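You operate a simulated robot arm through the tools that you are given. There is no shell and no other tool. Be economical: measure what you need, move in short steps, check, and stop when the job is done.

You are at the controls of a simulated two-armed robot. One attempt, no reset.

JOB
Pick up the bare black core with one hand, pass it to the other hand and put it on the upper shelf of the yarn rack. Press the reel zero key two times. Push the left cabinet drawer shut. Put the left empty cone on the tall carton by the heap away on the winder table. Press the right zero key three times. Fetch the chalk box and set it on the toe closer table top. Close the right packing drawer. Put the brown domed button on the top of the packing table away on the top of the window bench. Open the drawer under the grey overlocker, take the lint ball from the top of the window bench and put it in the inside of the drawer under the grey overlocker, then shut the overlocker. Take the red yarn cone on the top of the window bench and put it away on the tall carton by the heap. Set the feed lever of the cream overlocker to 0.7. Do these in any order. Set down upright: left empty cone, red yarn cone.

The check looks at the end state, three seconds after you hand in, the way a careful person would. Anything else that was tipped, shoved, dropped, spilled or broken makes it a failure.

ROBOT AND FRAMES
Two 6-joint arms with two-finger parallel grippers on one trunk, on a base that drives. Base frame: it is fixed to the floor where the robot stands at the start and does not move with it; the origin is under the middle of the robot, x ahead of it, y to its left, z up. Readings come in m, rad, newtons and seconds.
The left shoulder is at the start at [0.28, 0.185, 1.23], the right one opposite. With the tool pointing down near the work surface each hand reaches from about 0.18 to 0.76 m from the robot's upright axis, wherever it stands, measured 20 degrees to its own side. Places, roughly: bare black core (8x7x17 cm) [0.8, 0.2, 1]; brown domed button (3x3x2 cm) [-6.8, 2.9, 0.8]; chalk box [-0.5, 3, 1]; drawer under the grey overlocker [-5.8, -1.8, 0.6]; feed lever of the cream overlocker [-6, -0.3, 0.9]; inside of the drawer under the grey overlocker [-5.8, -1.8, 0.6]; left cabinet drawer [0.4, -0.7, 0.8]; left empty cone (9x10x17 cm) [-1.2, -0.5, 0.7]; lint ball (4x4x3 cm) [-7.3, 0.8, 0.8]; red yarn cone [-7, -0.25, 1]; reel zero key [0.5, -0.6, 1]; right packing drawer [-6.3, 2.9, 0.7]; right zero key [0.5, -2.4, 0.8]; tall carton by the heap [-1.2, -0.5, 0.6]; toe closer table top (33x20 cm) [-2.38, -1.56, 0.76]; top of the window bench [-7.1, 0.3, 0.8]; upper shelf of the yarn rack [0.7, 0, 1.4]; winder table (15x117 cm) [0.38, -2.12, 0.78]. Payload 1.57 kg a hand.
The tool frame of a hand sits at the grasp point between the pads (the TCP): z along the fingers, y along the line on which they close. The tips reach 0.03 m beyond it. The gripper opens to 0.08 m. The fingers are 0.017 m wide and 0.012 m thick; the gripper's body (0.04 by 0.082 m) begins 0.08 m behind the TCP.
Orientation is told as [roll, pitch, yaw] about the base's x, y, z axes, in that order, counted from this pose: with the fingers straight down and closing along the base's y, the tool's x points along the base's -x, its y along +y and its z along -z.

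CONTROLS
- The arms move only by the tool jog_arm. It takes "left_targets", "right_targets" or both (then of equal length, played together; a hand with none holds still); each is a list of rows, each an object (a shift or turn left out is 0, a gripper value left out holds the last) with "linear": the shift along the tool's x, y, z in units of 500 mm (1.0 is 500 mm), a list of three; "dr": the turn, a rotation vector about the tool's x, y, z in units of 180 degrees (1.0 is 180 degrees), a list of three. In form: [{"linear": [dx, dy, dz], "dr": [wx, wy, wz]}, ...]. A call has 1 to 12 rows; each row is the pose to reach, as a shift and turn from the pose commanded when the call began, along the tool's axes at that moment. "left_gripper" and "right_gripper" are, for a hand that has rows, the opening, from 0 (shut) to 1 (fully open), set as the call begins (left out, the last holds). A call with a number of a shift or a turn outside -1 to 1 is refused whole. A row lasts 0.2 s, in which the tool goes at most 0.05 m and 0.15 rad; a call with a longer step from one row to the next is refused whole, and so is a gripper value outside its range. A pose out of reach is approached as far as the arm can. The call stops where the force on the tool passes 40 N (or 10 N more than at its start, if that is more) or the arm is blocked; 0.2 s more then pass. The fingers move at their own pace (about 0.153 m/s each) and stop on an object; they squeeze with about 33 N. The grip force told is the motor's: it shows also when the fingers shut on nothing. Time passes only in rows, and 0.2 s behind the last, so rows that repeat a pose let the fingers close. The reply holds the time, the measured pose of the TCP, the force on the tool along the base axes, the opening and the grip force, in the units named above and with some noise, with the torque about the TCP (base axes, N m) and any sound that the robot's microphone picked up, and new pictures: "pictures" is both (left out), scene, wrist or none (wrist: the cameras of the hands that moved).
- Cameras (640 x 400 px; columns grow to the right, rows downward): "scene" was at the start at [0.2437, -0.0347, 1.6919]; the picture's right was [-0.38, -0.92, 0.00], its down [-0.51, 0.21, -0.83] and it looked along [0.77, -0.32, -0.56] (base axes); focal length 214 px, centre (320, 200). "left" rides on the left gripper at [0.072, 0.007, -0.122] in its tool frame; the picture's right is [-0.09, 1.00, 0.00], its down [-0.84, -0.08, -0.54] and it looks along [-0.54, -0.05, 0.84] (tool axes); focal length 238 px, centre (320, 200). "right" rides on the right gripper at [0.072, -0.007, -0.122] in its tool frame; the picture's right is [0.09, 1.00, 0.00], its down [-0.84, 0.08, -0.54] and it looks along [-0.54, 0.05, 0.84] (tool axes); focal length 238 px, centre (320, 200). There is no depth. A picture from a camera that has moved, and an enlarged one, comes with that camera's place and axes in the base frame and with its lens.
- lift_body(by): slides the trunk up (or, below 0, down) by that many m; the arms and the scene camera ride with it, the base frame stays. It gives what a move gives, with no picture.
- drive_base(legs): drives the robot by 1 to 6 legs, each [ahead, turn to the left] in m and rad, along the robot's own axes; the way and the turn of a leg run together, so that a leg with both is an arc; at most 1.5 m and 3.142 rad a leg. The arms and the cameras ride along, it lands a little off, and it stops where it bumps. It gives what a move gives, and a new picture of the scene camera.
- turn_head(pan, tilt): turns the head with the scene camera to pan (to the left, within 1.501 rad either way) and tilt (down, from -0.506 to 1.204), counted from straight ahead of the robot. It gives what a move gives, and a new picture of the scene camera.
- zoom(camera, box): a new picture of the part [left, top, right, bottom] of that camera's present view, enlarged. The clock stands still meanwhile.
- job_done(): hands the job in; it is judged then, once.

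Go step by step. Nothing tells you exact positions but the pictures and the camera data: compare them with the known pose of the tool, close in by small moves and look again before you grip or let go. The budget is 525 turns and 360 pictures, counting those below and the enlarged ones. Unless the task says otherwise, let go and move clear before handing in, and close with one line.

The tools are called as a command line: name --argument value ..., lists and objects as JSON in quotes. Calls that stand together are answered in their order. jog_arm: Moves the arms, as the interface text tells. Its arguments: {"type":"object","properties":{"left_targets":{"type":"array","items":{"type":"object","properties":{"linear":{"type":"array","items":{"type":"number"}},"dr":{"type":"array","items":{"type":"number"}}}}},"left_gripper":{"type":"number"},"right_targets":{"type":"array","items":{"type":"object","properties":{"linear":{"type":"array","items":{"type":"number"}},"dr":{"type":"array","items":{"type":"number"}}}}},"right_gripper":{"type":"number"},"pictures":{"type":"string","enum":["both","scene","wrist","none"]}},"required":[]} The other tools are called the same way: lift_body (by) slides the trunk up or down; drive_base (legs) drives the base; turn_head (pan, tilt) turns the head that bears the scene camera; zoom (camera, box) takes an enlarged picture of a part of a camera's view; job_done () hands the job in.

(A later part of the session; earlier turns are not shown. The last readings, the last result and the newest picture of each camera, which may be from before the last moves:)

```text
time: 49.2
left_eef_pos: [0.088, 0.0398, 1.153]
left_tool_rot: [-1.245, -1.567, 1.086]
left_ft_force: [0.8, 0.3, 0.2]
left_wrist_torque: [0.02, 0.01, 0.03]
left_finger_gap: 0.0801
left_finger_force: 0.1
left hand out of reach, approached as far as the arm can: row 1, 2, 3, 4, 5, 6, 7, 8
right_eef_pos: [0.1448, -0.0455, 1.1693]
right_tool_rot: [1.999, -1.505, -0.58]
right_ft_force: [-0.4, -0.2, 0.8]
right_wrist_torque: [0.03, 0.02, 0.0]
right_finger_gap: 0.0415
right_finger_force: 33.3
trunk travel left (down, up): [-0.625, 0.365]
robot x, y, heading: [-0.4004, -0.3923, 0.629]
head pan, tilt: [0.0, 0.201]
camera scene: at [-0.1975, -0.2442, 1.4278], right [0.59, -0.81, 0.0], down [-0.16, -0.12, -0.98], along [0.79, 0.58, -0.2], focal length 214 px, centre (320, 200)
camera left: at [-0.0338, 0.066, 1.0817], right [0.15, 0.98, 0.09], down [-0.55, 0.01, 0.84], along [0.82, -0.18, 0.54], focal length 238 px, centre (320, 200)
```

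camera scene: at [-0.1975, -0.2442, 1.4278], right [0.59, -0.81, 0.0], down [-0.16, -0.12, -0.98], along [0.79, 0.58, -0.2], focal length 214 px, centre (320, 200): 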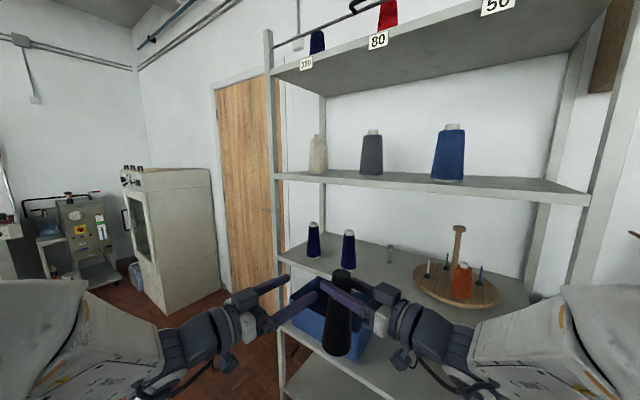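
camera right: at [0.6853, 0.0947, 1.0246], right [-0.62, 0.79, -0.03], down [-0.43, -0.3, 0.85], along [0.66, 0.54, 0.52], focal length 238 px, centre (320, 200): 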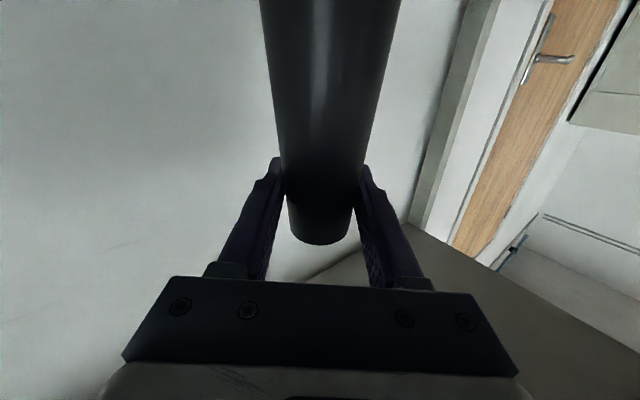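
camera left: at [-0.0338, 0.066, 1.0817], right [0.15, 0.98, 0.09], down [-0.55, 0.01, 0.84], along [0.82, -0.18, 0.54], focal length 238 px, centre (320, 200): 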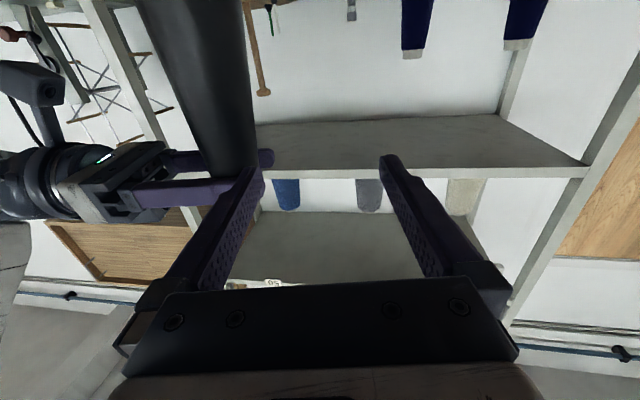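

The left hand can't get lower here, so I'll raise the right hand with the core by about 7 cm instead.

jog_arm --right_targets '[{"linear": [-0.07, 0, 0]}, {"linear": [-0.14, 0, 0]}]' --pictures "none"

jog_arm --left_targets '[{"linear": [0, -0.06, 0]}, {"linear": [0, -0.12, 0]}]'

```text
time: 49.8
left_eef_pos: [0.0876, 0.0409, 1.1533]
left_tool_rot: [-1.019, -1.569, 0.862]
left_ft_force: [-0.3, -0.1, 0.4]
left_wrist_torque: [-0.02, -0.05, -0.01]
left_finger_gap: 0.0795
left_finger_force: 0.0
right_eef_pos: [0.1488, -0.0475, 1.2395]
right_tool_rot: [2.002, -1.505, -0.584]
right_ft_force: [-0.4, 0.3, 0.2]
right_wrist_torque: [0.02, 0.01, 0.02]
right_finger_gap: 0.0411
right_finger_force: 32.6
trunk travel left (down, up): [-0.625, 0.365]
robot x, y, heading: [-0.4037, -0.3952, 0.629]
head pan, tilt: [0.0, 0.201]
```

```text
time: 50.4
left_eef_pos: [0.1018, -0.0023, 1.1761]
left_tool_rot: [-0.663, -1.568, 0.507]
left_ft_force: [-10.3, 3.8, -4.5]
left_wrist_torque: [0.17, 0.16, -0.34]
left_finger_gap: 0.0776
left_finger_force: 0.1
left hand out of reach, approached as far as the arm can: row 1, 2
right_eef_pos: [0.1489, -0.0496, 1.2393]
right_tool_rot: [2.034, -1.506, -0.618]
right_ft_force: [10.1, -3.5, 3.7]
right_wrist_torque: [-0.26, -0.64, 0.05]
right_finger_gap: 0.0421
right_finger_force: 33.5
trunk travel left (down, up): [-0.625, 0.365]
robot x, y, heading: [-0.4055, -0.3943, 0.629]
head pan, tilt: [0.0, 0.201]
camera scene: at [-0.1973, -0.2442, 1.4278], right [0.59, -0.81, 0.0], down [-0.16, -0.12, -0.98], along [0.79, 0.58, -0.2], focal length 214 px, centre (320, 200)
camera left: at [-0.0189, 0.0239, 1.1045], right [0.16, 0.98, 0.09], down [-0.54, 0.01, 0.84], along [0.82, -0.18, 0.54], focal length 238 px, centre (320, 200)
```

scene: 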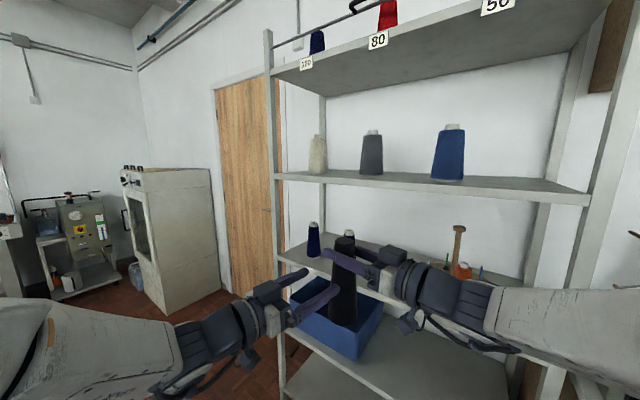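
left: 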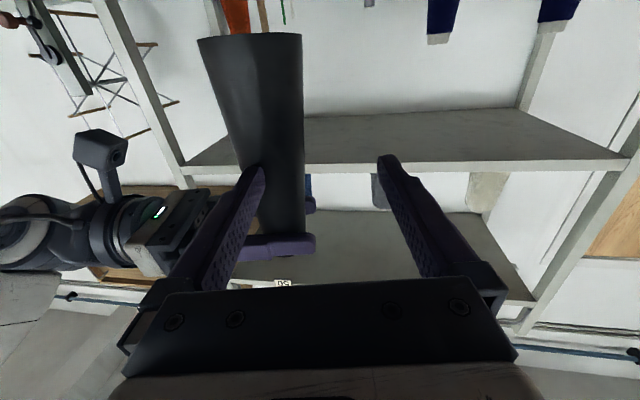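

The left finger touched the core's side. I'll back the left hand off, raise the right a bit more, then shift left hand sideways before going in.

jog_arm --left_targets '[{"linear": [0, 0.02, -0.08]}, {"linear": [0, 0.0, -0.12]}]' --pictures "none"

jog_arm --right_targets '[{"linear": [-0.05, 0, 0]}, {"linear": [-0.05, 0, 0]}]' --left_targets '[{"linear": [0, -0.05, 0]}, {"linear": [0, -0.08, 0]}]'

```text
time: 51.0
left_eef_pos: [0.0562, 0.0247, 1.1976]
left_tool_rot: [-0.936, -1.57, 0.778]
left_ft_force: [-0.1, 0.5, 0.0]
left_wrist_torque: [-0.01, -0.04, -0.06]
left_finger_gap: 0.0798
left_finger_force: 0.2
left hand out of reach, approached as far as the arm can: row 1, 2
right_eef_pos: [0.1492, -0.0487, 1.2392]
right_tool_rot: [2.005, -1.504, -0.587]
right_ft_force: [0.1, -0.3, -1.2]
right_wrist_torque: [0.02, 0.0, 0.0]
right_finger_gap: 0.0419
right_finger_force: 33.1
trunk travel left (down, up): [-0.625, 0.365]
robot x, y, heading: [-0.4008, -0.3927, 0.627]
head pan, tilt: [0.0, 0.201]
```

```text
time: 51.6
left_eef_pos: [0.0746, 0.0054, 1.1973]
left_tool_rot: [-1.589, -1.569, 1.433]
left_ft_force: [0.4, -0.2, 0.5]
left_wrist_torque: [-0.02, 0.01, 0.03]
left_finger_gap: 0.0799
left_finger_force: 0.0
left hand out of reach, approached as far as the arm can: row 1, 2
right_eef_pos: [0.1503, -0.0503, 1.2633]
right_tool_rot: [2.016, -1.504, -0.598]
right_ft_force: [-0.2, 0.2, -0.5]
right_wrist_torque: [-0.03, 0.03, 0.01]
right_finger_gap: 0.0417
right_finger_force: 33.0
trunk travel left (down, up): [-0.625, 0.365]
robot x, y, heading: [-0.401, -0.3922, 0.634]
head pan, tilt: [0.0, 0.201]
camera scene: at [-0.1974, -0.2444, 1.4278], right [0.59, -0.81, 0.0], down [-0.16, -0.12, -0.98], along [0.79, 0.58, -0.2], focal length 214 px, centre (320, 200)
camera right: at [0.1338, -0.1692, 1.1895], right [-0.99, 0.15, -0.03], down [-0.11, -0.55, 0.82], along [0.11, 0.82, 0.57], focal length 238 px, centre (320, 200)
camera left: at [-0.0473, 0.0324, 1.1266], right [0.15, 0.98, 0.09], down [-0.55, 0.01, 0.84], along [0.82, -0.18, 0.54], focal length 238 px, centre (320, 200)
```

scene: 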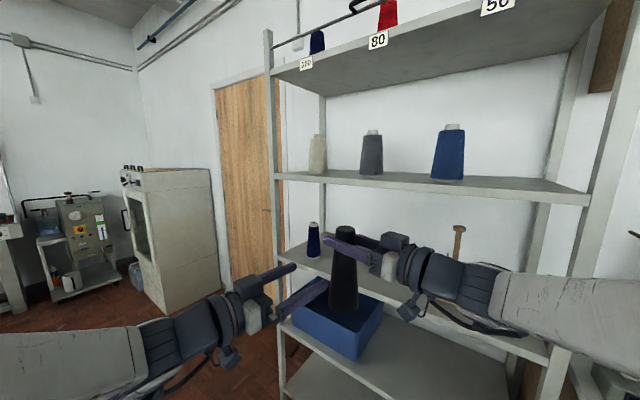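
right: 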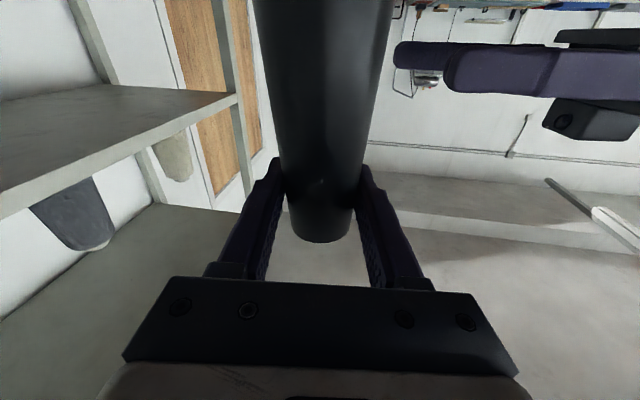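
left: 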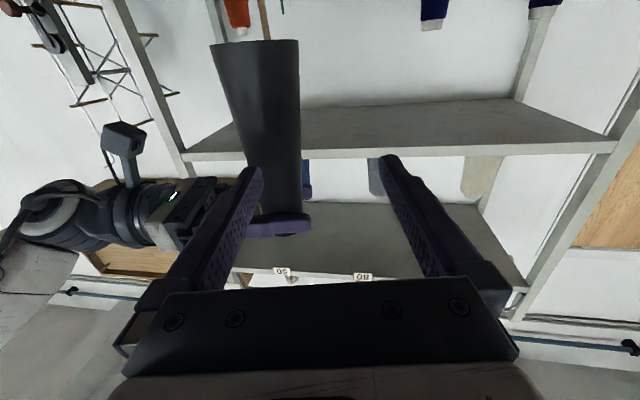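

I'll bring the core over to the left hand's line by moving the right hand 4 cm forward along its own axis.

jog_arm --right_targets '[{"linear": [0, 0, 0.045]}, {"linear": [0, 0, 0.09]}]' --pictures "none"

zoom --camera "left" --box '[0, 0, 640, 400]'

```text
time: 52.2
left_eef_pos: [0.0733, 0.0073, 1.1982]
left_tool_rot: [-1.437, -1.569, 1.282]
left_ft_force: [0.1, 0.3, 0.7]
left_wrist_torque: [-0.03, 0.03, 0.02]
left_finger_gap: 0.0802
left_finger_force: 0.1
right_eef_pos: [0.1577, -0.0053, 1.2663]
right_tool_rot: [2.013, -1.504, -0.594]
right_ft_force: [0.4, -0.3, 0.4]
right_wrist_torque: [-0.01, -0.01, 0.0]
right_finger_gap: 0.0418
right_finger_force: 32.9
trunk travel left (down, up): [-0.625, 0.365]
robot x, y, heading: [-0.4033, -0.396, 0.629]
head pan, tilt: [0.0, 0.201]
```

```text
1.00 times, centred on (320, 200) of left (not enlarged: the box is as wide or as high as the picture)
camera zoom: at [-0.0474, 0.0324, 1.1266], right [0.15, 0.98, 0.09], down [-0.55, 0.01, 0.84], along [0.82, -0.18, 0.54], focal length 238 px, centre (320, 200)
```

zoom: 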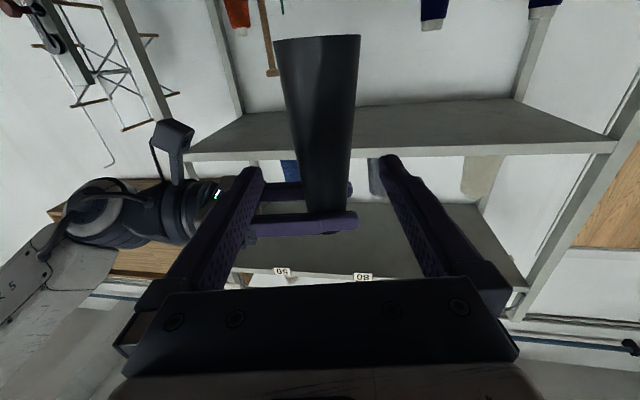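

The core is centred between the left fingers. Advance the left hand 8 cm.

jog_arm --left_targets '[{"linear": [0, 0, 0.05]}, {"linear": [0, 0, 0.1]}, {"linear": [0, 0, 0.16]}]'

```text
time: 53.0
left_eef_pos: [0.1521, -0.0059, 1.1987]
left_tool_rot: [-1.647, -1.57, 1.489]
left_ft_force: [0.2, -0.7, 0.2]
left_wrist_torque: [0.03, 0.02, 0.02]
left_finger_gap: 0.0799
left_finger_force: 0.0
right_eef_pos: [0.1569, -0.0063, 1.2656]
right_tool_rot: [2.014, -1.503, -0.595]
right_ft_force: [0.3, -0.4, -0.7]
right_wrist_torque: [-0.01, 0.02, -0.01]
right_finger_gap: 0.0415
right_finger_force: 33.8
trunk travel left (down, up): [-0.625, 0.365]
robot x, y, heading: [-0.4046, -0.3907, 0.632]
head pan, tilt: [0.0, 0.201]
camera scene: at [-0.1977, -0.2444, 1.4279], right [0.59, -0.81, 0.0], down [-0.16, -0.12, -0.98], along [0.79, 0.58, -0.2], focal length 214 px, centre (320, 200)
camera left: at [0.0318, 0.02, 1.1271], right [0.15, 0.98, 0.09], down [-0.55, 0.01, 0.84], along [0.82, -0.18, 0.54], focal length 238 px, centre (320, 200)
```

scene: 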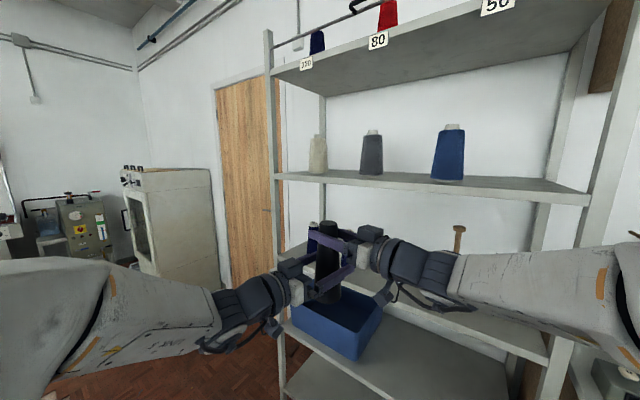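
left: 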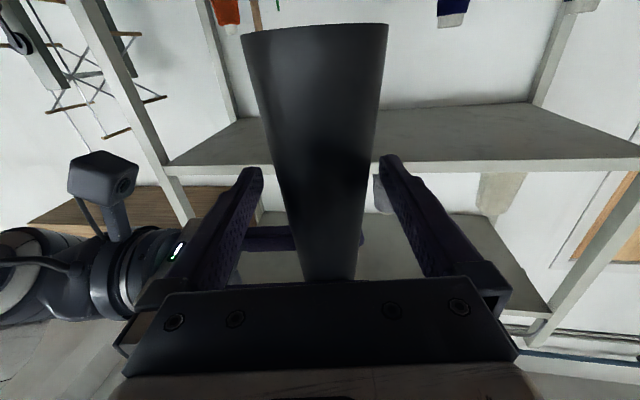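

Well positioned. Close the left hand, then open the right.

jog_arm --left_targets '[{"linear": [0, 0, 0.16]}, {"linear": [0, 0, 0.16]}, {"linear": [0, 0, 0.16]}]' --left_gripper 0 --pictures "none"

```text
refused: row 1 steps farther than a row can; nothing moved
```

Shifts are counted from this call's start, so I'll hold in place and close.

jog_arm --left_targets '[{"linear": [0, 0, 0]}, {"linear": [0, 0, 0]}, {"linear": [0, 0, 0]}]' --left_gripper 0 --pictures "none"

```text
time: 53.8
left_eef_pos: [0.1533, -0.0047, 1.1972]
left_tool_rot: [-1.362, -1.567, 1.211]
left_ft_force: [7.7, 21.8, 0.8]
left_wrist_torque: [-0.42, 0.44, 0.07]
left_finger_gap: 0.051
left_finger_force: 33.0
right_eef_pos: [0.1572, -0.0068, 1.2642]
right_tool_rot: [2.017, -1.504, -0.595]
right_ft_force: [-7.5, -21.7, -0.7]
right_wrist_torque: [-0.98, 0.11, 0.03]
right_finger_gap: 0.0414
right_finger_force: 33.2
trunk travel left (down, up): [-0.625, 0.365]
robot x, y, heading: [-0.4049, -0.3938, 0.63]
head pan, tilt: [0.0, 0.201]
```

jog_arm --right_targets '[{"linear": [0, 0, 0]}, {"linear": [0, 0, 0]}, {"linear": [0, 0, -0.08]}, {"linear": [0, 0, -0.17]}, {"linear": [0, 0, -0.26]}, {"linear": [0, 0, -0.34]}]' --right_gripper 1

```text
time: 55.2
left_eef_pos: [0.1519, -0.0056, 1.1981]
left_tool_rot: [-1.434, -1.569, 1.278]
left_ft_force: [-0.7, -1.0, -0.8]
left_wrist_torque: [0.01, 0.02, -0.03]
left_finger_gap: 0.0508
left_finger_force: 33.3
right_eef_pos: [0.1667, -0.1776, 1.2457]
right_tool_rot: [2.024, -1.502, -0.603]
right_ft_force: [-1.1, 0.5, -0.8]
right_wrist_torque: [-0.02, -0.02, 0.02]
right_finger_gap: 0.0799
right_finger_force: 0.0
right hand out of reach, approached as far as the arm can: row 4, 5, 6
trunk travel left (down, up): [-0.625, 0.365]
robot x, y, heading: [-0.4059, -0.3943, 0.629]
head pan, tilt: [0.0, 0.201]
camera scene: at [-0.1974, -0.2443, 1.4278], right [0.59, -0.81, 0.0], down [-0.16, -0.12, -0.98], along [0.79, 0.58, -0.2], focal length 214 px, centre (320, 200)
camera right: at [0.1512, -0.2957, 1.1706], right [-0.99, 0.15, -0.03], down [-0.11, -0.56, 0.82], along [0.11, 0.82, 0.57], focal length 238 px, centre (320, 200)
```

scene: 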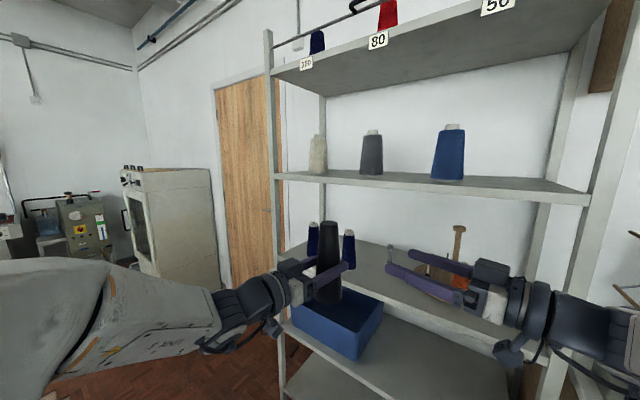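
right: 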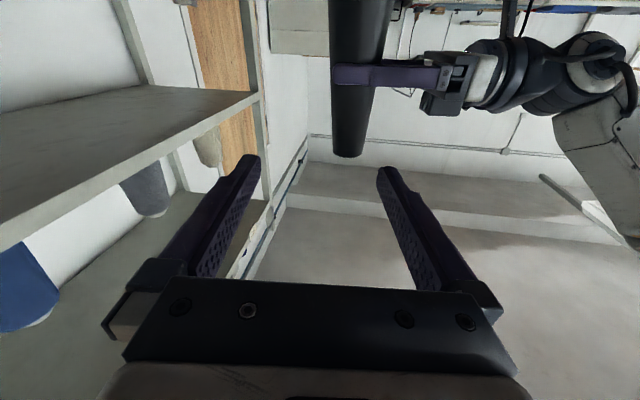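

Left hand holds the core alone now. I'll straighten the right hand out of the way, then reposition the base square to the rack.

jog_arm --right_targets '[{"linear": [0, 0, -0.05], "dr": [0.04, 0, 0]}, {"linear": [0, -0.05, -0.1], "dr": [0.08, 0, 0]}, {"linear": [0, -0.1, -0.15], "dr": [0.12, 0, 0]}, {"linear": [0, -0.15, -0.2], "dr": [0.16, 0, 0]}, {"linear": [0, -0.15, -0.25], "dr": [0.2, 0, 0]}, {"linear": [0, -0.15, -0.3], "dr": [0.24, 0, 0]}]' --pictures "none"

drive_base --legs '[[0, 0.57], [0.25, 0], [0, -1.2]]'

lift_body --by 0.25

```text
time: 56.6
left_eef_pos: [0.1534, -0.0053, 1.1987]
left_tool_rot: [-1.423, -1.569, 1.268]
left_ft_force: [-0.4, -0.2, 0.8]
left_wrist_torque: [-0.02, 0.0, -0.03]
left_finger_gap: 0.0506
left_finger_force: 33.1
right_eef_pos: [0.2533, -0.3668, 1.2119]
right_tool_rot: [1.264, -1.503, -0.6]
right_ft_force: [0.3, 0.0, -0.2]
right_wrist_torque: [0.02, -0.01, 0.0]
right_finger_gap: 0.0799
right_finger_force: 0.1
right hand out of reach, approached as far as the arm can: row 1, 2, 3, 4, 5, 6
trunk travel left (down, up): [-0.625, 0.365]
robot x, y, heading: [-0.3989, -0.3938, 0.63]
head pan, tilt: [0.0, 0.201]
```

```text
time: 63.0
left_eef_pos: [0.3652, -0.1701, 1.1977]
left_tool_rot: [-1.469, -1.568, 0.693]
left_ft_force: [1.1, -0.1, -0.4]
left_wrist_torque: [-0.01, -0.03, -0.04]
left_finger_gap: 0.0503
left_finger_force: 33.0
right_eef_pos: [0.2353, -0.5215, 1.2116]
right_tool_rot: [1.269, -1.505, -1.226]
right_ft_force: [-0.5, -0.4, -0.3]
right_wrist_torque: [0.01, -0.01, 0.03]
right_finger_gap: 0.0801
right_finger_force: 0.1
trunk travel left (down, up): [-0.625, 0.365]
robot x, y, heading: [-0.3111, -0.1603, 0.003]
head pan, tilt: [0.0, 0.201]
camera scene: at [-0.058, -0.1584, 1.4278], right [0.01, -1.0, 0.0], down [-0.2, 0.0, -0.98], along [0.98, 0.01, -0.2], focal length 214 px, centre (320, 200)
```

scene: 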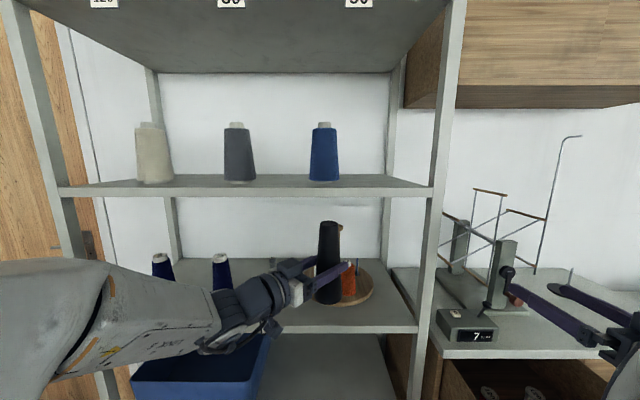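

```text
time: 65.6
left_eef_pos: [0.365, -0.1689, 1.449]
left_tool_rot: [-1.415, -1.569, 0.638]
left_ft_force: [0.3, -0.1, -1.4]
left_wrist_torque: [0.0, 0.01, 0.01]
left_finger_gap: 0.05
left_finger_force: 33.2
right_eef_pos: [0.2362, -0.5208, 1.4618]
right_tool_rot: [1.269, -1.503, -1.225]
right_ft_force: [1.1, -0.1, 1.1]
right_wrist_torque: [-0.02, 0.01, 0.0]
right_finger_gap: 0.08
right_finger_force: 0.0
trunk travel left (down, up): [-0.875, 0.115]
robot x, y, heading: [-0.3137, -0.1607, 0.007]
head pan, tilt: [0.0, 0.201]
```

Now straighten the left hand to face the shelf and slide it to y≈-0.054, the gap between the grey and blue cones.

jog_arm --left_targets '[{"linear": [0, 0.027, -0.027], "dr": [-0.042, 0, 0]}, {"linear": [0, 0.054, -0.054], "dr": [-0.083, 0, 0]}, {"linear": [0, 0.082, -0.081], "dr": [-0.125, 0, 0]}, {"linear": [0, 0.109, -0.108], "dr": [-0.167, 0, 0]}, {"linear": [0, 0.136, -0.135], "dr": [-0.208, 0, 0]}, {"linear": [0, 0.163, -0.162], "dr": [-0.25, 0, 0]}]'

```text
time: 67.0
left_eef_pos: [0.3827, 0.0201, 1.4353]
left_tool_rot: [-0.216, -1.566, 0.111]
left_ft_force: [1.0, -0.6, -0.4]
left_wrist_torque: [-0.02, 0.01, 0.0]
left_finger_gap: 0.0503
left_finger_force: 33.2
left hand out of reach, approached as far as the arm can: row 3, 4, 5, 6
right_eef_pos: [0.2355, -0.5221, 1.4617]
right_tool_rot: [1.271, -1.506, -1.225]
right_ft_force: [0.0, 0.0, -0.1]
right_wrist_torque: [0.0, 0.04, 0.04]
right_finger_gap: 0.08
right_finger_force: 0.0
trunk travel left (down, up): [-0.875, 0.115]
robot x, y, heading: [-0.3133, -0.1595, 0.004]
head pan, tilt: [0.0, 0.201]
camera scene: at [-0.058, -0.1587, 1.6778], right [0.01, -1.0, 0.0], down [-0.2, 0.0, -0.98], along [0.98, 0.01, -0.2], focal length 214 px, centre (320, 200)
camera left: at [0.2598, 0.0402, 1.3638], right [0.11, 0.99, 0.09], down [-0.54, -0.02, 0.84], along [0.83, -0.14, 0.54], focal length 238 px, centre (320, 200)
```

scene: 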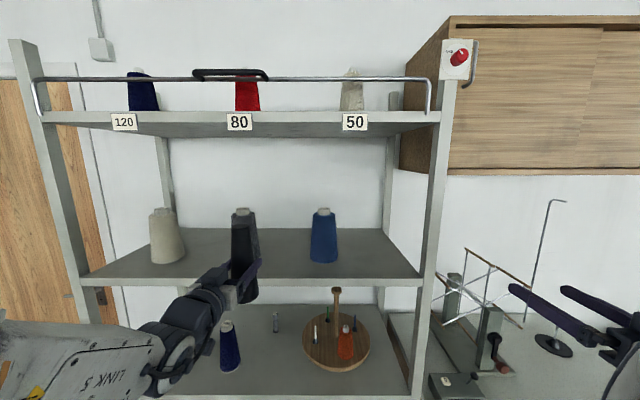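
left: 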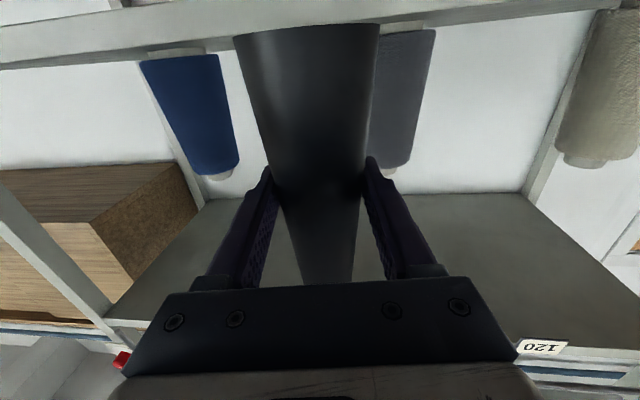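

Grey cone ~y 0.085, blue ~y -0.162, so I'm aiming for y≈-0.035. A little lift, a small right turn, then drive in.

lift_body --by 0.025

drive_base --legs '[[0, -0.06], [0.1, 0]]'

zoom --camera "left" --box '[0, 0, 640, 400]'

```text
time: 67.7
left_eef_pos: [0.382, 0.02, 1.4602]
left_tool_rot: [-0.268, -1.566, 0.159]
left_ft_force: [0.7, -0.8, -0.2]
left_wrist_torque: [0.02, 0.02, -0.02]
left_finger_gap: 0.05
left_finger_force: 32.9
right_eef_pos: [0.2349, -0.5201, 1.4871]
right_tool_rot: [1.265, -1.503, -1.223]
right_ft_force: [-0.8, 0.4, -0.2]
right_wrist_torque: [0.01, 0.0, 0.0]
right_finger_gap: 0.08
right_finger_force: 0.0
trunk travel left (down, up): [-0.9, 0.09]
robot x, y, heading: [-0.3142, -0.1607, 0.011]
head pan, tilt: [0.0, 0.201]
```

```text
time: 69.3
left_eef_pos: [0.4936, -0.0286, 1.46]
left_tool_rot: [-0.286, -1.566, 0.118]
left_ft_force: [0.6, -0.5, 0.1]
left_wrist_torque: [0.01, 0.03, -0.04]
left_finger_gap: 0.0501
left_finger_force: 33.3
right_eef_pos: [0.3138, -0.5585, 1.4874]
right_tool_rot: [1.273, -1.504, -1.291]
right_ft_force: [0.6, 0.5, 0.8]
right_wrist_torque: [0.0, 0.01, 0.02]
right_finger_gap: 0.0801
right_finger_force: 0.0
trunk travel left (down, up): [-0.9, 0.09]
robot x, y, heading: [-0.2141, -0.1632, -0.051]
head pan, tilt: [0.0, 0.201]
camera scene: at [0.0424, -0.1794, 1.7028], right [-0.06, -1.0, 0.0], down [-0.2, 0.01, -0.98], along [0.98, -0.05, -0.2], focal length 214 px, centre (320, 200)
```

scene: 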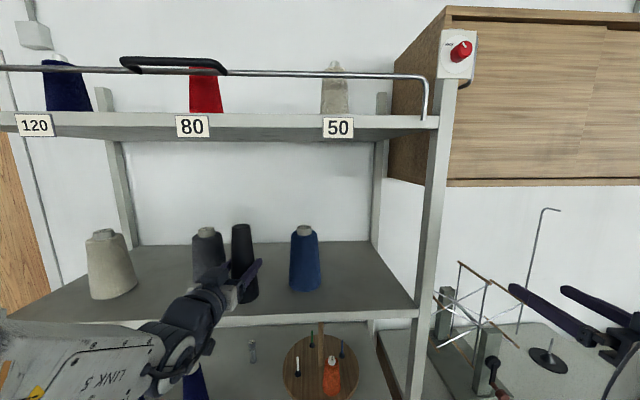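

```text
1.00 times, centred on (320, 200) of left (not enlarged: the box is as wide or as high as the picture)
camera zoom: at [0.3717, -0.0007, 1.3888], right [0.17, 0.98, 0.09], down [-0.54, 0.01, 0.84], along [0.82, -0.19, 0.54], focal length 238 px, centre (320, 200)
```

zoom: 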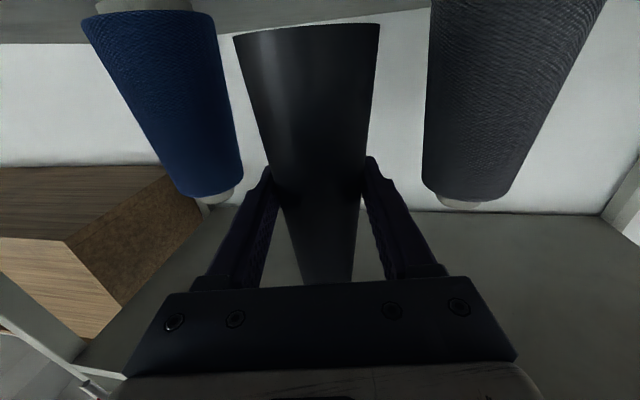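

The core fits between the two cones. Drive in 4.5 cm more, then lower until it rests on the shelf.

drive_base --legs '[[0.048, 0]]'

lift_body --by -0.02

jog_arm --left_targets '[{"linear": [0.01, 0, 0]}]'

```text
time: 70.2
left_eef_pos: [0.5422, -0.0302, 1.4594]
left_tool_rot: [-0.257, -1.567, 0.089]
left_ft_force: [0.2, -0.3, 0.9]
left_wrist_torque: [0.0, 0.03, -0.01]
left_finger_gap: 0.0501
left_finger_force: 32.7
right_eef_pos: [0.3608, -0.5614, 1.4867]
right_tool_rot: [1.269, -1.505, -1.285]
right_ft_force: [-0.1, 1.0, 0.0]
right_wrist_torque: [-0.02, 0.01, 0.0]
right_finger_gap: 0.0801
right_finger_force: 0.1
trunk travel left (down, up): [-0.9, 0.09]
robot x, y, heading: [-0.1657, -0.1649, -0.052]
head pan, tilt: [0.0, 0.201]
camera scene: at [0.0911, -0.1822, 1.7028], right [-0.06, -1.0, 0.0], down [-0.2, 0.01, -0.98], along [0.98, -0.05, -0.2], focal length 214 px, centre (320, 200)
```

scene: 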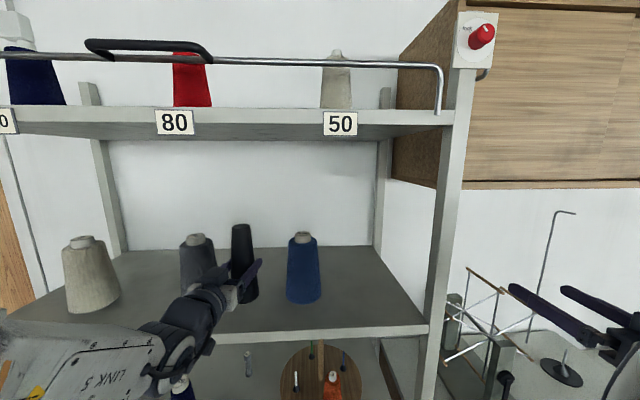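

```text
time: 70.9
left_eef_pos: [0.5419, -0.031, 1.4388]
left_tool_rot: [-0.25, -1.565, 0.082]
left_ft_force: [-0.1, 0.1, -0.3]
left_wrist_torque: [0.01, 0.03, 0.02]
left_finger_gap: 0.0499
left_finger_force: 33.2
right_eef_pos: [0.361, -0.5621, 1.4664]
right_tool_rot: [1.272, -1.504, -1.289]
right_ft_force: [0.5, -0.5, 0.2]
right_wrist_torque: [0.03, 0.02, 0.0]
right_finger_gap: 0.08
right_finger_force: 0.1
trunk travel left (down, up): [-0.88, 0.11]
robot x, y, heading: [-0.1617, -0.1651, -0.055]
head pan, tilt: [0.0, 0.201]
```

```text
time: 71.3
left_eef_pos: [0.5442, -0.0298, 1.4369]
left_tool_rot: [-0.237, -1.567, 0.065]
left_ft_force: [0.2, -0.5, -1.2]
left_wrist_torque: [-0.01, -0.01, 0.04]
left_finger_gap: 0.0498
left_finger_force: 33.0
left hand out of reach, approached as far as the arm can: row 1
right_eef_pos: [0.3617, -0.5608, 1.467]
right_tool_rot: [1.268, -1.504, -1.287]
right_ft_force: [-0.6, 1.0, -0.8]
right_wrist_torque: [0.0, -0.01, 0.0]
right_finger_gap: 0.0799
right_finger_force: 0.0
trunk travel left (down, up): [-0.88, 0.11]
robot x, y, heading: [-0.1661, -0.1666, -0.055]
head pan, tilt: [0.0, 0.201]
camera scene: at [0.0912, -0.1822, 1.6829], right [-0.06, -1.0, 0.0], down [-0.2, 0.01, -0.98], along [0.98, -0.05, -0.2], focal length 214 px, centre (320, 200)
camera left: at [0.4227, -0.0033, 1.3657], right [0.17, 0.98, 0.09], down [-0.54, 0.02, 0.84], along [0.82, -0.19, 0.54], focal length 238 px, centre (320, 200)
```

scene: 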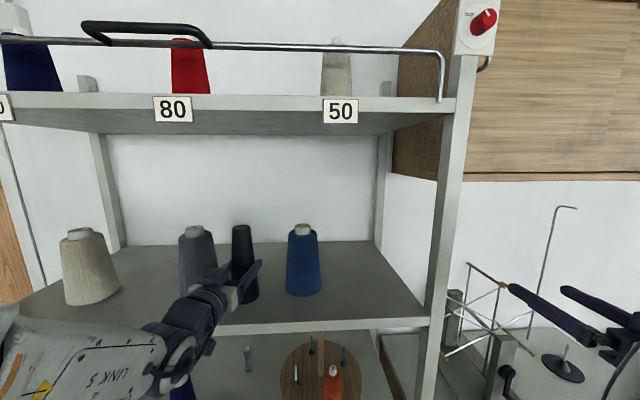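
left: 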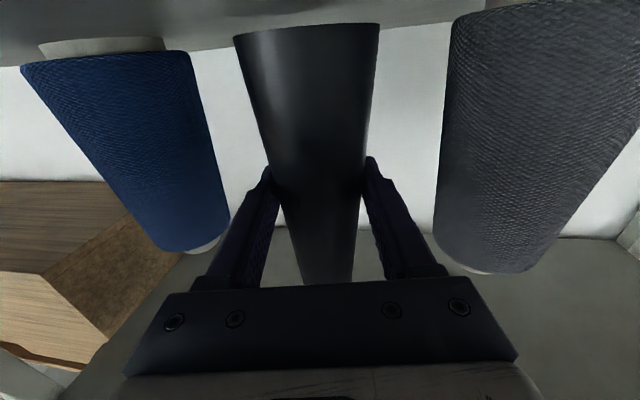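

No contact yet. Lower in small trunk steps while watching the force.

lift_body --by -0.008

lift_body --by -0.004

```text
time: 71.8
left_eef_pos: [0.5437, -0.032, 1.4289]
left_tool_rot: [-0.208, -1.566, 0.038]
left_ft_force: [-0.4, -0.1, 0.0]
left_wrist_torque: [-0.02, 0.02, -0.01]
left_finger_gap: 0.0499
left_finger_force: 33.3
right_eef_pos: [0.3625, -0.5619, 1.4587]
right_tool_rot: [1.269, -1.503, -1.288]
right_ft_force: [-0.5, -0.4, -0.4]
right_wrist_torque: [0.0, 0.01, 0.0]
right_finger_gap: 0.08
right_finger_force: 0.0
trunk travel left (down, up): [-0.872, 0.118]
robot x, y, heading: [-0.163, -0.1705, -0.054]
head pan, tilt: [0.0, 0.201]
```

```text
time: 72.4
left_eef_pos: [0.5439, -0.029, 1.4284]
left_tool_rot: [-2.702, -1.567, 2.533]
left_ft_force: [-0.7, 1.8, 16.5]
left_wrist_torque: [-0.25, 0.32, -0.05]
left_finger_gap: 0.05
left_finger_force: 33.4
right_eef_pos: [0.3611, -0.5624, 1.454]
right_tool_rot: [1.277, -1.505, -1.295]
right_ft_force: [0.0, 0.9, 0.0]
right_wrist_torque: [-0.02, 0.01, 0.0]
right_finger_gap: 0.08
right_finger_force: 0.1
trunk travel left (down, up): [-0.868, 0.122]
robot x, y, heading: [-0.1596, -0.1674, -0.055]
head pan, tilt: [0.0, 0.201]
```

Contact (16 N up). Release and back the hand straight out.

jog_arm --left_targets '[{"linear": [0, 0, 0]}, {"linear": [0, 0, 0]}, {"linear": [0, 0, -0.06]}, {"linear": [0, 0, -0.12]}, {"linear": [0, 0, -0.18]}]' --left_gripper 1

```text
time: 73.6
left_eef_pos: [0.5251, 0.0094, 1.4399]
left_tool_rot: [-0.18, -1.565, 0.01]
left_ft_force: [-0.4, -1.0, 1.1]
left_wrist_torque: [0.0, -0.04, -0.05]
left_finger_gap: 0.0795
left_finger_force: 0.1
left hand out of reach, approached as far as the arm can: row 3, 4, 5
right_eef_pos: [0.3617, -0.5622, 1.4556]
right_tool_rot: [1.268, -1.504, -1.286]
right_ft_force: [0.5, 0.0, -0.4]
right_wrist_torque: [0.01, 0.02, 0.01]
right_finger_gap: 0.0802
right_finger_force: 0.0
trunk travel left (down, up): [-0.868, 0.122]
robot x, y, heading: [-0.1619, -0.1641, -0.053]
head pan, tilt: [0.0, 0.201]
camera scene: at [0.091, -0.1819, 1.6709], right [-0.06, -1.0, 0.0], down [-0.2, 0.01, -0.98], along [0.98, -0.05, -0.2], focal length 214 px, centre (320, 200)
camera left: at [0.4047, 0.0364, 1.3685], right [0.17, 0.98, 0.09], down [-0.54, 0.01, 0.84], along [0.82, -0.19, 0.53], focal length 238 px, centre (320, 200)
```

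scene: 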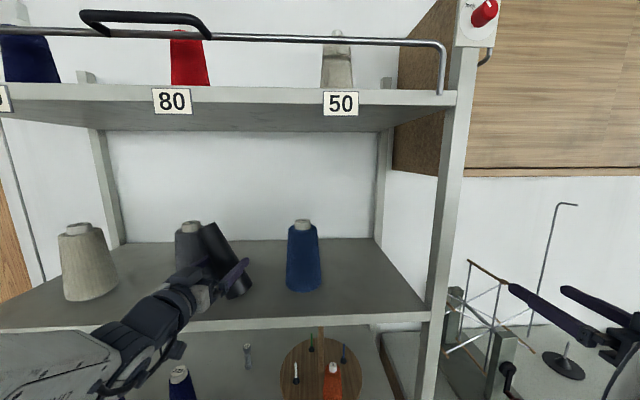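
left: 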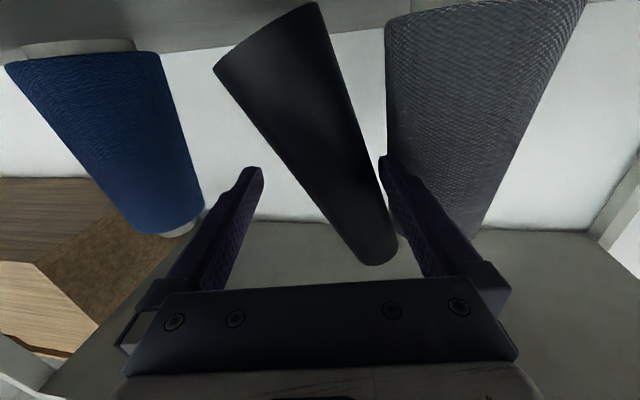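

The arm couldn't retreat straight and drifted left, tipping the core against the finger. I'll move back to the grip pose and re-grip it.

jog_arm --left_targets '[{"linear": [0.008, -0.023, 0.017]}, {"linear": [0.016, -0.046, 0.034]}, {"linear": [0.023, -0.068, 0.05]}]'

```text
time: 74.4
left_eef_pos: [0.5449, -0.0297, 1.4281]
left_tool_rot: [-0.184, -1.565, 0.014]
left_ft_force: [0.1, 0.0, 0.1]
left_wrist_torque: [-0.02, 0.0, -0.01]
left_finger_gap: 0.0802
left_finger_force: 0.1
right_eef_pos: [0.3621, -0.5617, 1.4555]
right_tool_rot: [1.269, -1.506, -1.287]
right_ft_force: [0.2, -0.1, 0.2]
right_wrist_torque: [-0.06, 0.0, -0.03]
right_finger_gap: 0.08
right_finger_force: 0.0
trunk travel left (down, up): [-0.868, 0.122]
robot x, y, heading: [-0.1616, -0.1664, -0.055]
head pan, tilt: [0.0, 0.201]
camera scene: at [0.0911, -0.1822, 1.6708], right [-0.06, -1.0, 0.0], down [-0.2, 0.01, -0.98], along [0.98, -0.05, -0.2], focal length 214 px, centre (320, 200)
camera left: at [0.4244, -0.0018, 1.3567], right [0.17, 0.98, 0.09], down [-0.54, 0.01, 0.84], along [0.82, -0.19, 0.54], focal length 238 px, centre (320, 200)
```

scene: 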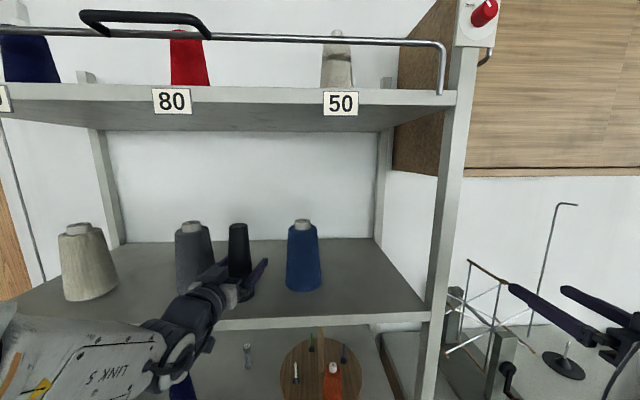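
left: 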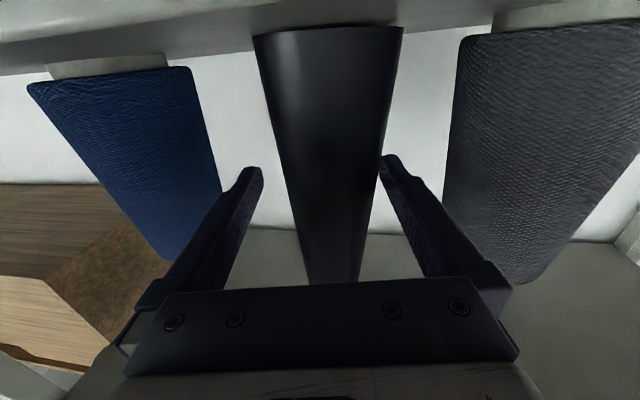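

The core is standing upright again between the open fingers. I'll withdraw with the base instead, with a tiny left turn to track the finger direction.

drive_base --legs '[[-0.1, 0.025]]'

zoom --camera "left" --box '[0, 0, 640, 400]'

```text
time: 75.5
left_eef_pos: [0.4401, -0.0081, 1.4272]
left_tool_rot: [-0.222, -1.566, 0.077]
left_ft_force: [0.4, -1.1, 0.5]
left_wrist_torque: [-0.03, -0.01, 0.02]
left_finger_gap: 0.0802
left_finger_force: 0.1
right_eef_pos: [0.2714, -0.5454, 1.4541]
right_tool_rot: [1.265, -1.504, -1.258]
right_ft_force: [1.5, -0.1, -0.4]
right_wrist_torque: [-0.01, 0.01, -0.01]
right_finger_gap: 0.0801
right_finger_force: 0.0
trunk travel left (down, up): [-0.868, 0.122]
robot x, y, heading: [-0.2675, -0.1634, -0.031]
head pan, tilt: [0.0, 0.201]
camera scene: at [-0.0093, -0.1715, 1.6708], right [-0.03, -1.0, 0.0], down [-0.2, 0.01, -0.98], along [0.98, -0.03, -0.2], focal length 214 px, centre (320, 200)
```

scene: 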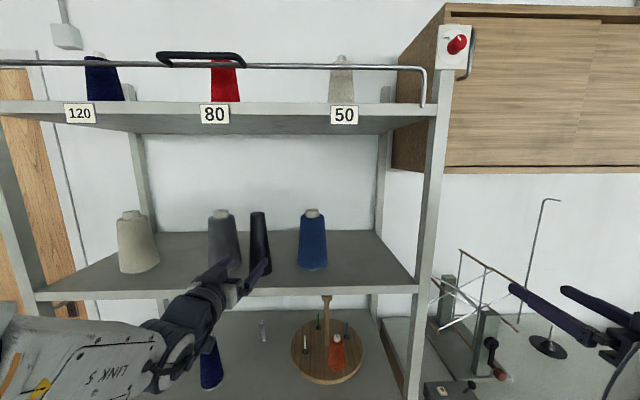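

```text
1.00 times, centred on (320, 200) of left (not enlarged: the box is as wide or as high as the picture)
camera zoom: at [0.3193, 0.0173, 1.3567], right [0.14, 0.99, 0.09], down [-0.54, 0.0, 0.84], along [0.83, -0.17, 0.53], focal length 238 px, centre (320, 200)
```

zoom: 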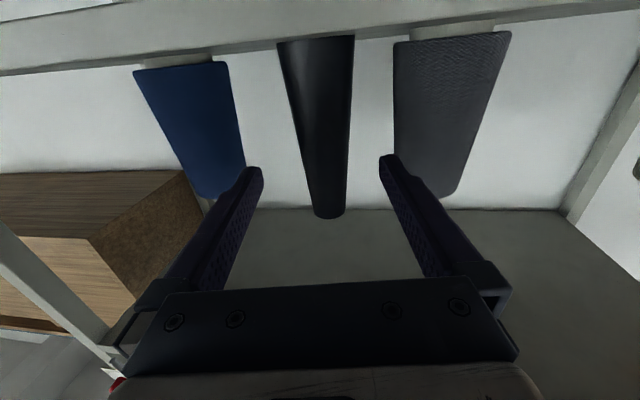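

The core stands free on the upper shelf. Back off and return both hands to the fingers-down posture.

drive_base --legs '[[-0.2, 0]]'

jog_arm --left_targets '[{"linear": [0, 0.04, -0.04], "dr": [0, 0.0455, 0]}, {"linear": [0, 0.08, -0.08], "dr": [0, 0.091, 0]}, {"linear": [0, 0.12, -0.12], "dr": [0, 0.1364, 0]}, {"linear": [0, 0.16, -0.16], "dr": [0, 0.1818, 0]}, {"linear": [0, 0.2, -0.2], "dr": [0, 0.2273, 0]}, {"linear": [0, 0.24, -0.24], "dr": [0, 0.2727, 0]}, {"linear": [0, 0.28, -0.28], "dr": [0, 0.3182, 0]}, {"linear": [0, 0.32, -0.32], "dr": [0, 0.3636, 0]}, {"linear": [0, 0.36, -0.36], "dr": [0, 0.4091, 0]}, {"linear": [0, 0.4, -0.4], "dr": [0, 0.4545, 0]}, {"linear": [0, 0.4, -0.44], "dr": [0, 0.5, 0]}]' --right_targets '[{"linear": [0, 0, -0.015], "dr": [0, 0.0455, 0]}, {"linear": [0, 0, -0.03], "dr": [0, 0.091, 0]}, {"linear": [0, 0, -0.045], "dr": [0, 0.1364, 0]}, {"linear": [0, 0, -0.06], "dr": [0, 0.1818, 0]}, {"linear": [0, 0, -0.075], "dr": [0, 0.2273, 0]}, {"linear": [0, 0, -0.09], "dr": [0, 0.2727, 0]}, {"linear": [0, 0, -0.105], "dr": [0, 0.3182, 0]}, {"linear": [0, 0, -0.12], "dr": [0, 0.3636, 0]}, {"linear": [0, 0, -0.135], "dr": [0, 0.4091, 0]}, {"linear": [0, 0, -0.15], "dr": [0, 0.4545, 0]}, {"linear": [0, 0, -0.15], "dr": [0, 0.5, 0]}]' --pictures "scene"

```text
time: 77.1
left_eef_pos: [0.2402, -0.0016, 1.4276]
left_tool_rot: [-0.224, -1.566, 0.082]
left_ft_force: [0.6, 1.1, 0.5]
left_wrist_torque: [-0.01, -0.02, -0.03]
left_finger_gap: 0.0801
left_finger_force: 0.1
right_eef_pos: [0.0687, -0.5389, 1.4553]
right_tool_rot: [1.265, -1.505, -1.259]
right_ft_force: [0.8, 0.2, -0.3]
right_wrist_torque: [0.03, 0.01, 0.03]
right_finger_gap: 0.0801
right_finger_force: 0.1
trunk travel left (down, up): [-0.868, 0.122]
robot x, y, heading: [-0.4649, -0.1589, -0.031]
head pan, tilt: [0.0, 0.201]
camera scene: at [-0.2109, -0.1654, 1.6708], right [-0.03, -1.0, 0.0], down [-0.2, 0.01, -0.98], along [0.98, -0.03, -0.2], focal length 214 px, centre (320, 200)
```

scene: 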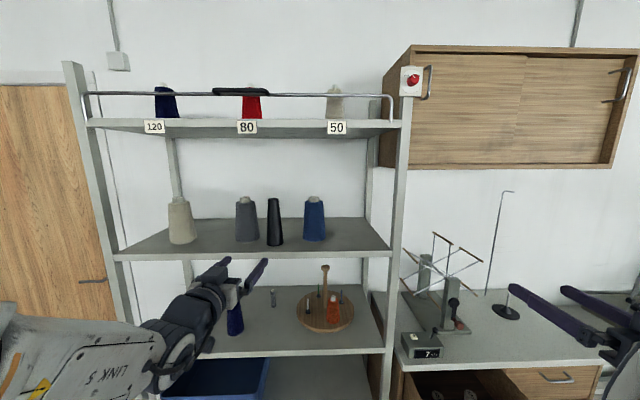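

```text
time: 79.5
left_eef_pos: [0.0516, 0.2291, 1.4287]
left_tool_rot: [-0.002, 0.007, -0.144]
left_ft_force: [0.3, -0.8, 0.4]
left_wrist_torque: [0.0, 0.0, 0.03]
left_finger_gap: 0.0799
left_finger_force: 0.0
left hand out of reach, approached as far as the arm can: row 1, 2, 3, 4, 5, 6
right_eef_pos: [-0.0066, -0.5395, 1.4555]
right_tool_rot: [0.063, 0.023, 0.004]
right_ft_force: [0.2, 0.1, -0.3]
right_wrist_torque: [-0.01, -0.02, 0.02]
right_finger_gap: 0.0801
right_finger_force: 0.2
right hand out of reach, approached as far as the arm can: row 1, 2, 3, 4, 5, 6
trunk travel left (down, up): [-0.868, 0.122]
robot x, y, heading: [-0.4675, -0.1594, -0.031]
head pan, tilt: [0.0, 0.201]
camera scene: at [-0.2112, -0.1653, 1.6708], right [-0.03, -1.0, 0.0], down [-0.2, 0.01, -0.98], along [0.98, -0.03, -0.2], focal length 214 px, centre (320, 200)
```

scene: 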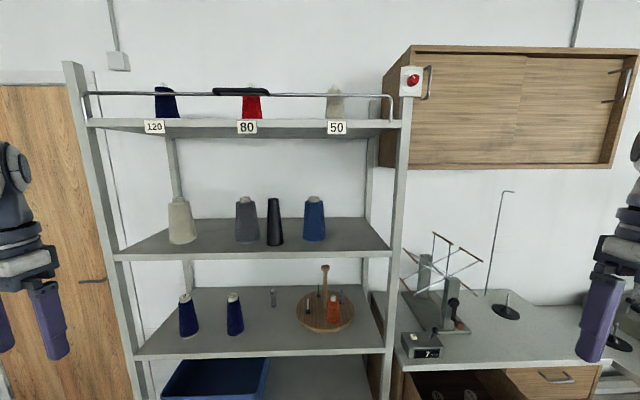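

Core placed. Before moving on, a look to the right and rear to learn what's around.

turn_head --pan -1.5 --tilt 0.5

turn_head --pan 1.5 --tilt 0.5

```text
time: 81.1
left_eef_pos: [0.052, 0.2287, 1.4283]
left_tool_rot: [-0.002, 0.005, -0.143]
left_ft_force: [-0.7, 0.2, -0.2]
left_wrist_torque: [-0.02, 0.0, 0.04]
left_finger_gap: 0.0796
left_finger_force: 0.0
right_eef_pos: [-0.006, -0.54, 1.4553]
right_tool_rot: [0.063, 0.018, 0.007]
right_ft_force: [0.2, -0.4, 0.3]
right_wrist_torque: [0.01, 0.02, 0.03]
right_finger_gap: 0.0801
right_finger_force: 0.0
trunk travel left (down, up): [-0.868, 0.122]
robot x, y, heading: [-0.4707, -0.1569, -0.033]
head pan, tilt: [-1.499, 0.499]
camera scene: at [-0.3007, -0.2534, 1.6432], right [-1.0, -0.04, 0.0], down [-0.02, 0.48, -0.88], along [0.04, -0.88, -0.48], focal length 214 px, centre (320, 200)
```

scene: 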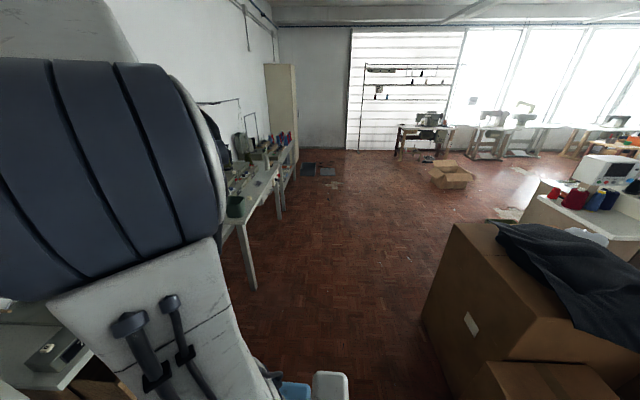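

```text
time: 83.7
left_eef_pos: [0.0508, 0.2298, 1.4286]
left_tool_rot: [-0.002, 0.005, -0.144]
left_ft_force: [-0.1, 0.9, 0.3]
left_wrist_torque: [-0.04, 0.04, -0.03]
left_finger_gap: 0.08
left_finger_force: 0.1
right_eef_pos: [-0.0057, -0.5398, 1.4557]
right_tool_rot: [0.063, 0.02, 0.006]
right_ft_force: [0.4, 0.0, -0.2]
right_wrist_torque: [-0.02, 0.0, -0.02]
right_finger_gap: 0.0799
right_finger_force: 0.1
trunk travel left (down, up): [-0.868, 0.122]
robot x, y, heading: [-0.4648, -0.154, -0.036]
head pan, tilt: [1.499, 0.499]
camera scene: at [-0.295, -0.072, 1.6432], right [0.99, -0.1, 0.0], down [-0.05, -0.48, -0.88], along [0.09, 0.87, -0.48], focal length 214 px, centre (320, 200)
```

scene: 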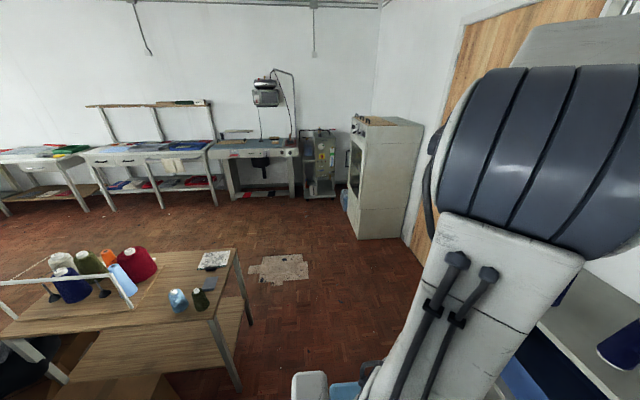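

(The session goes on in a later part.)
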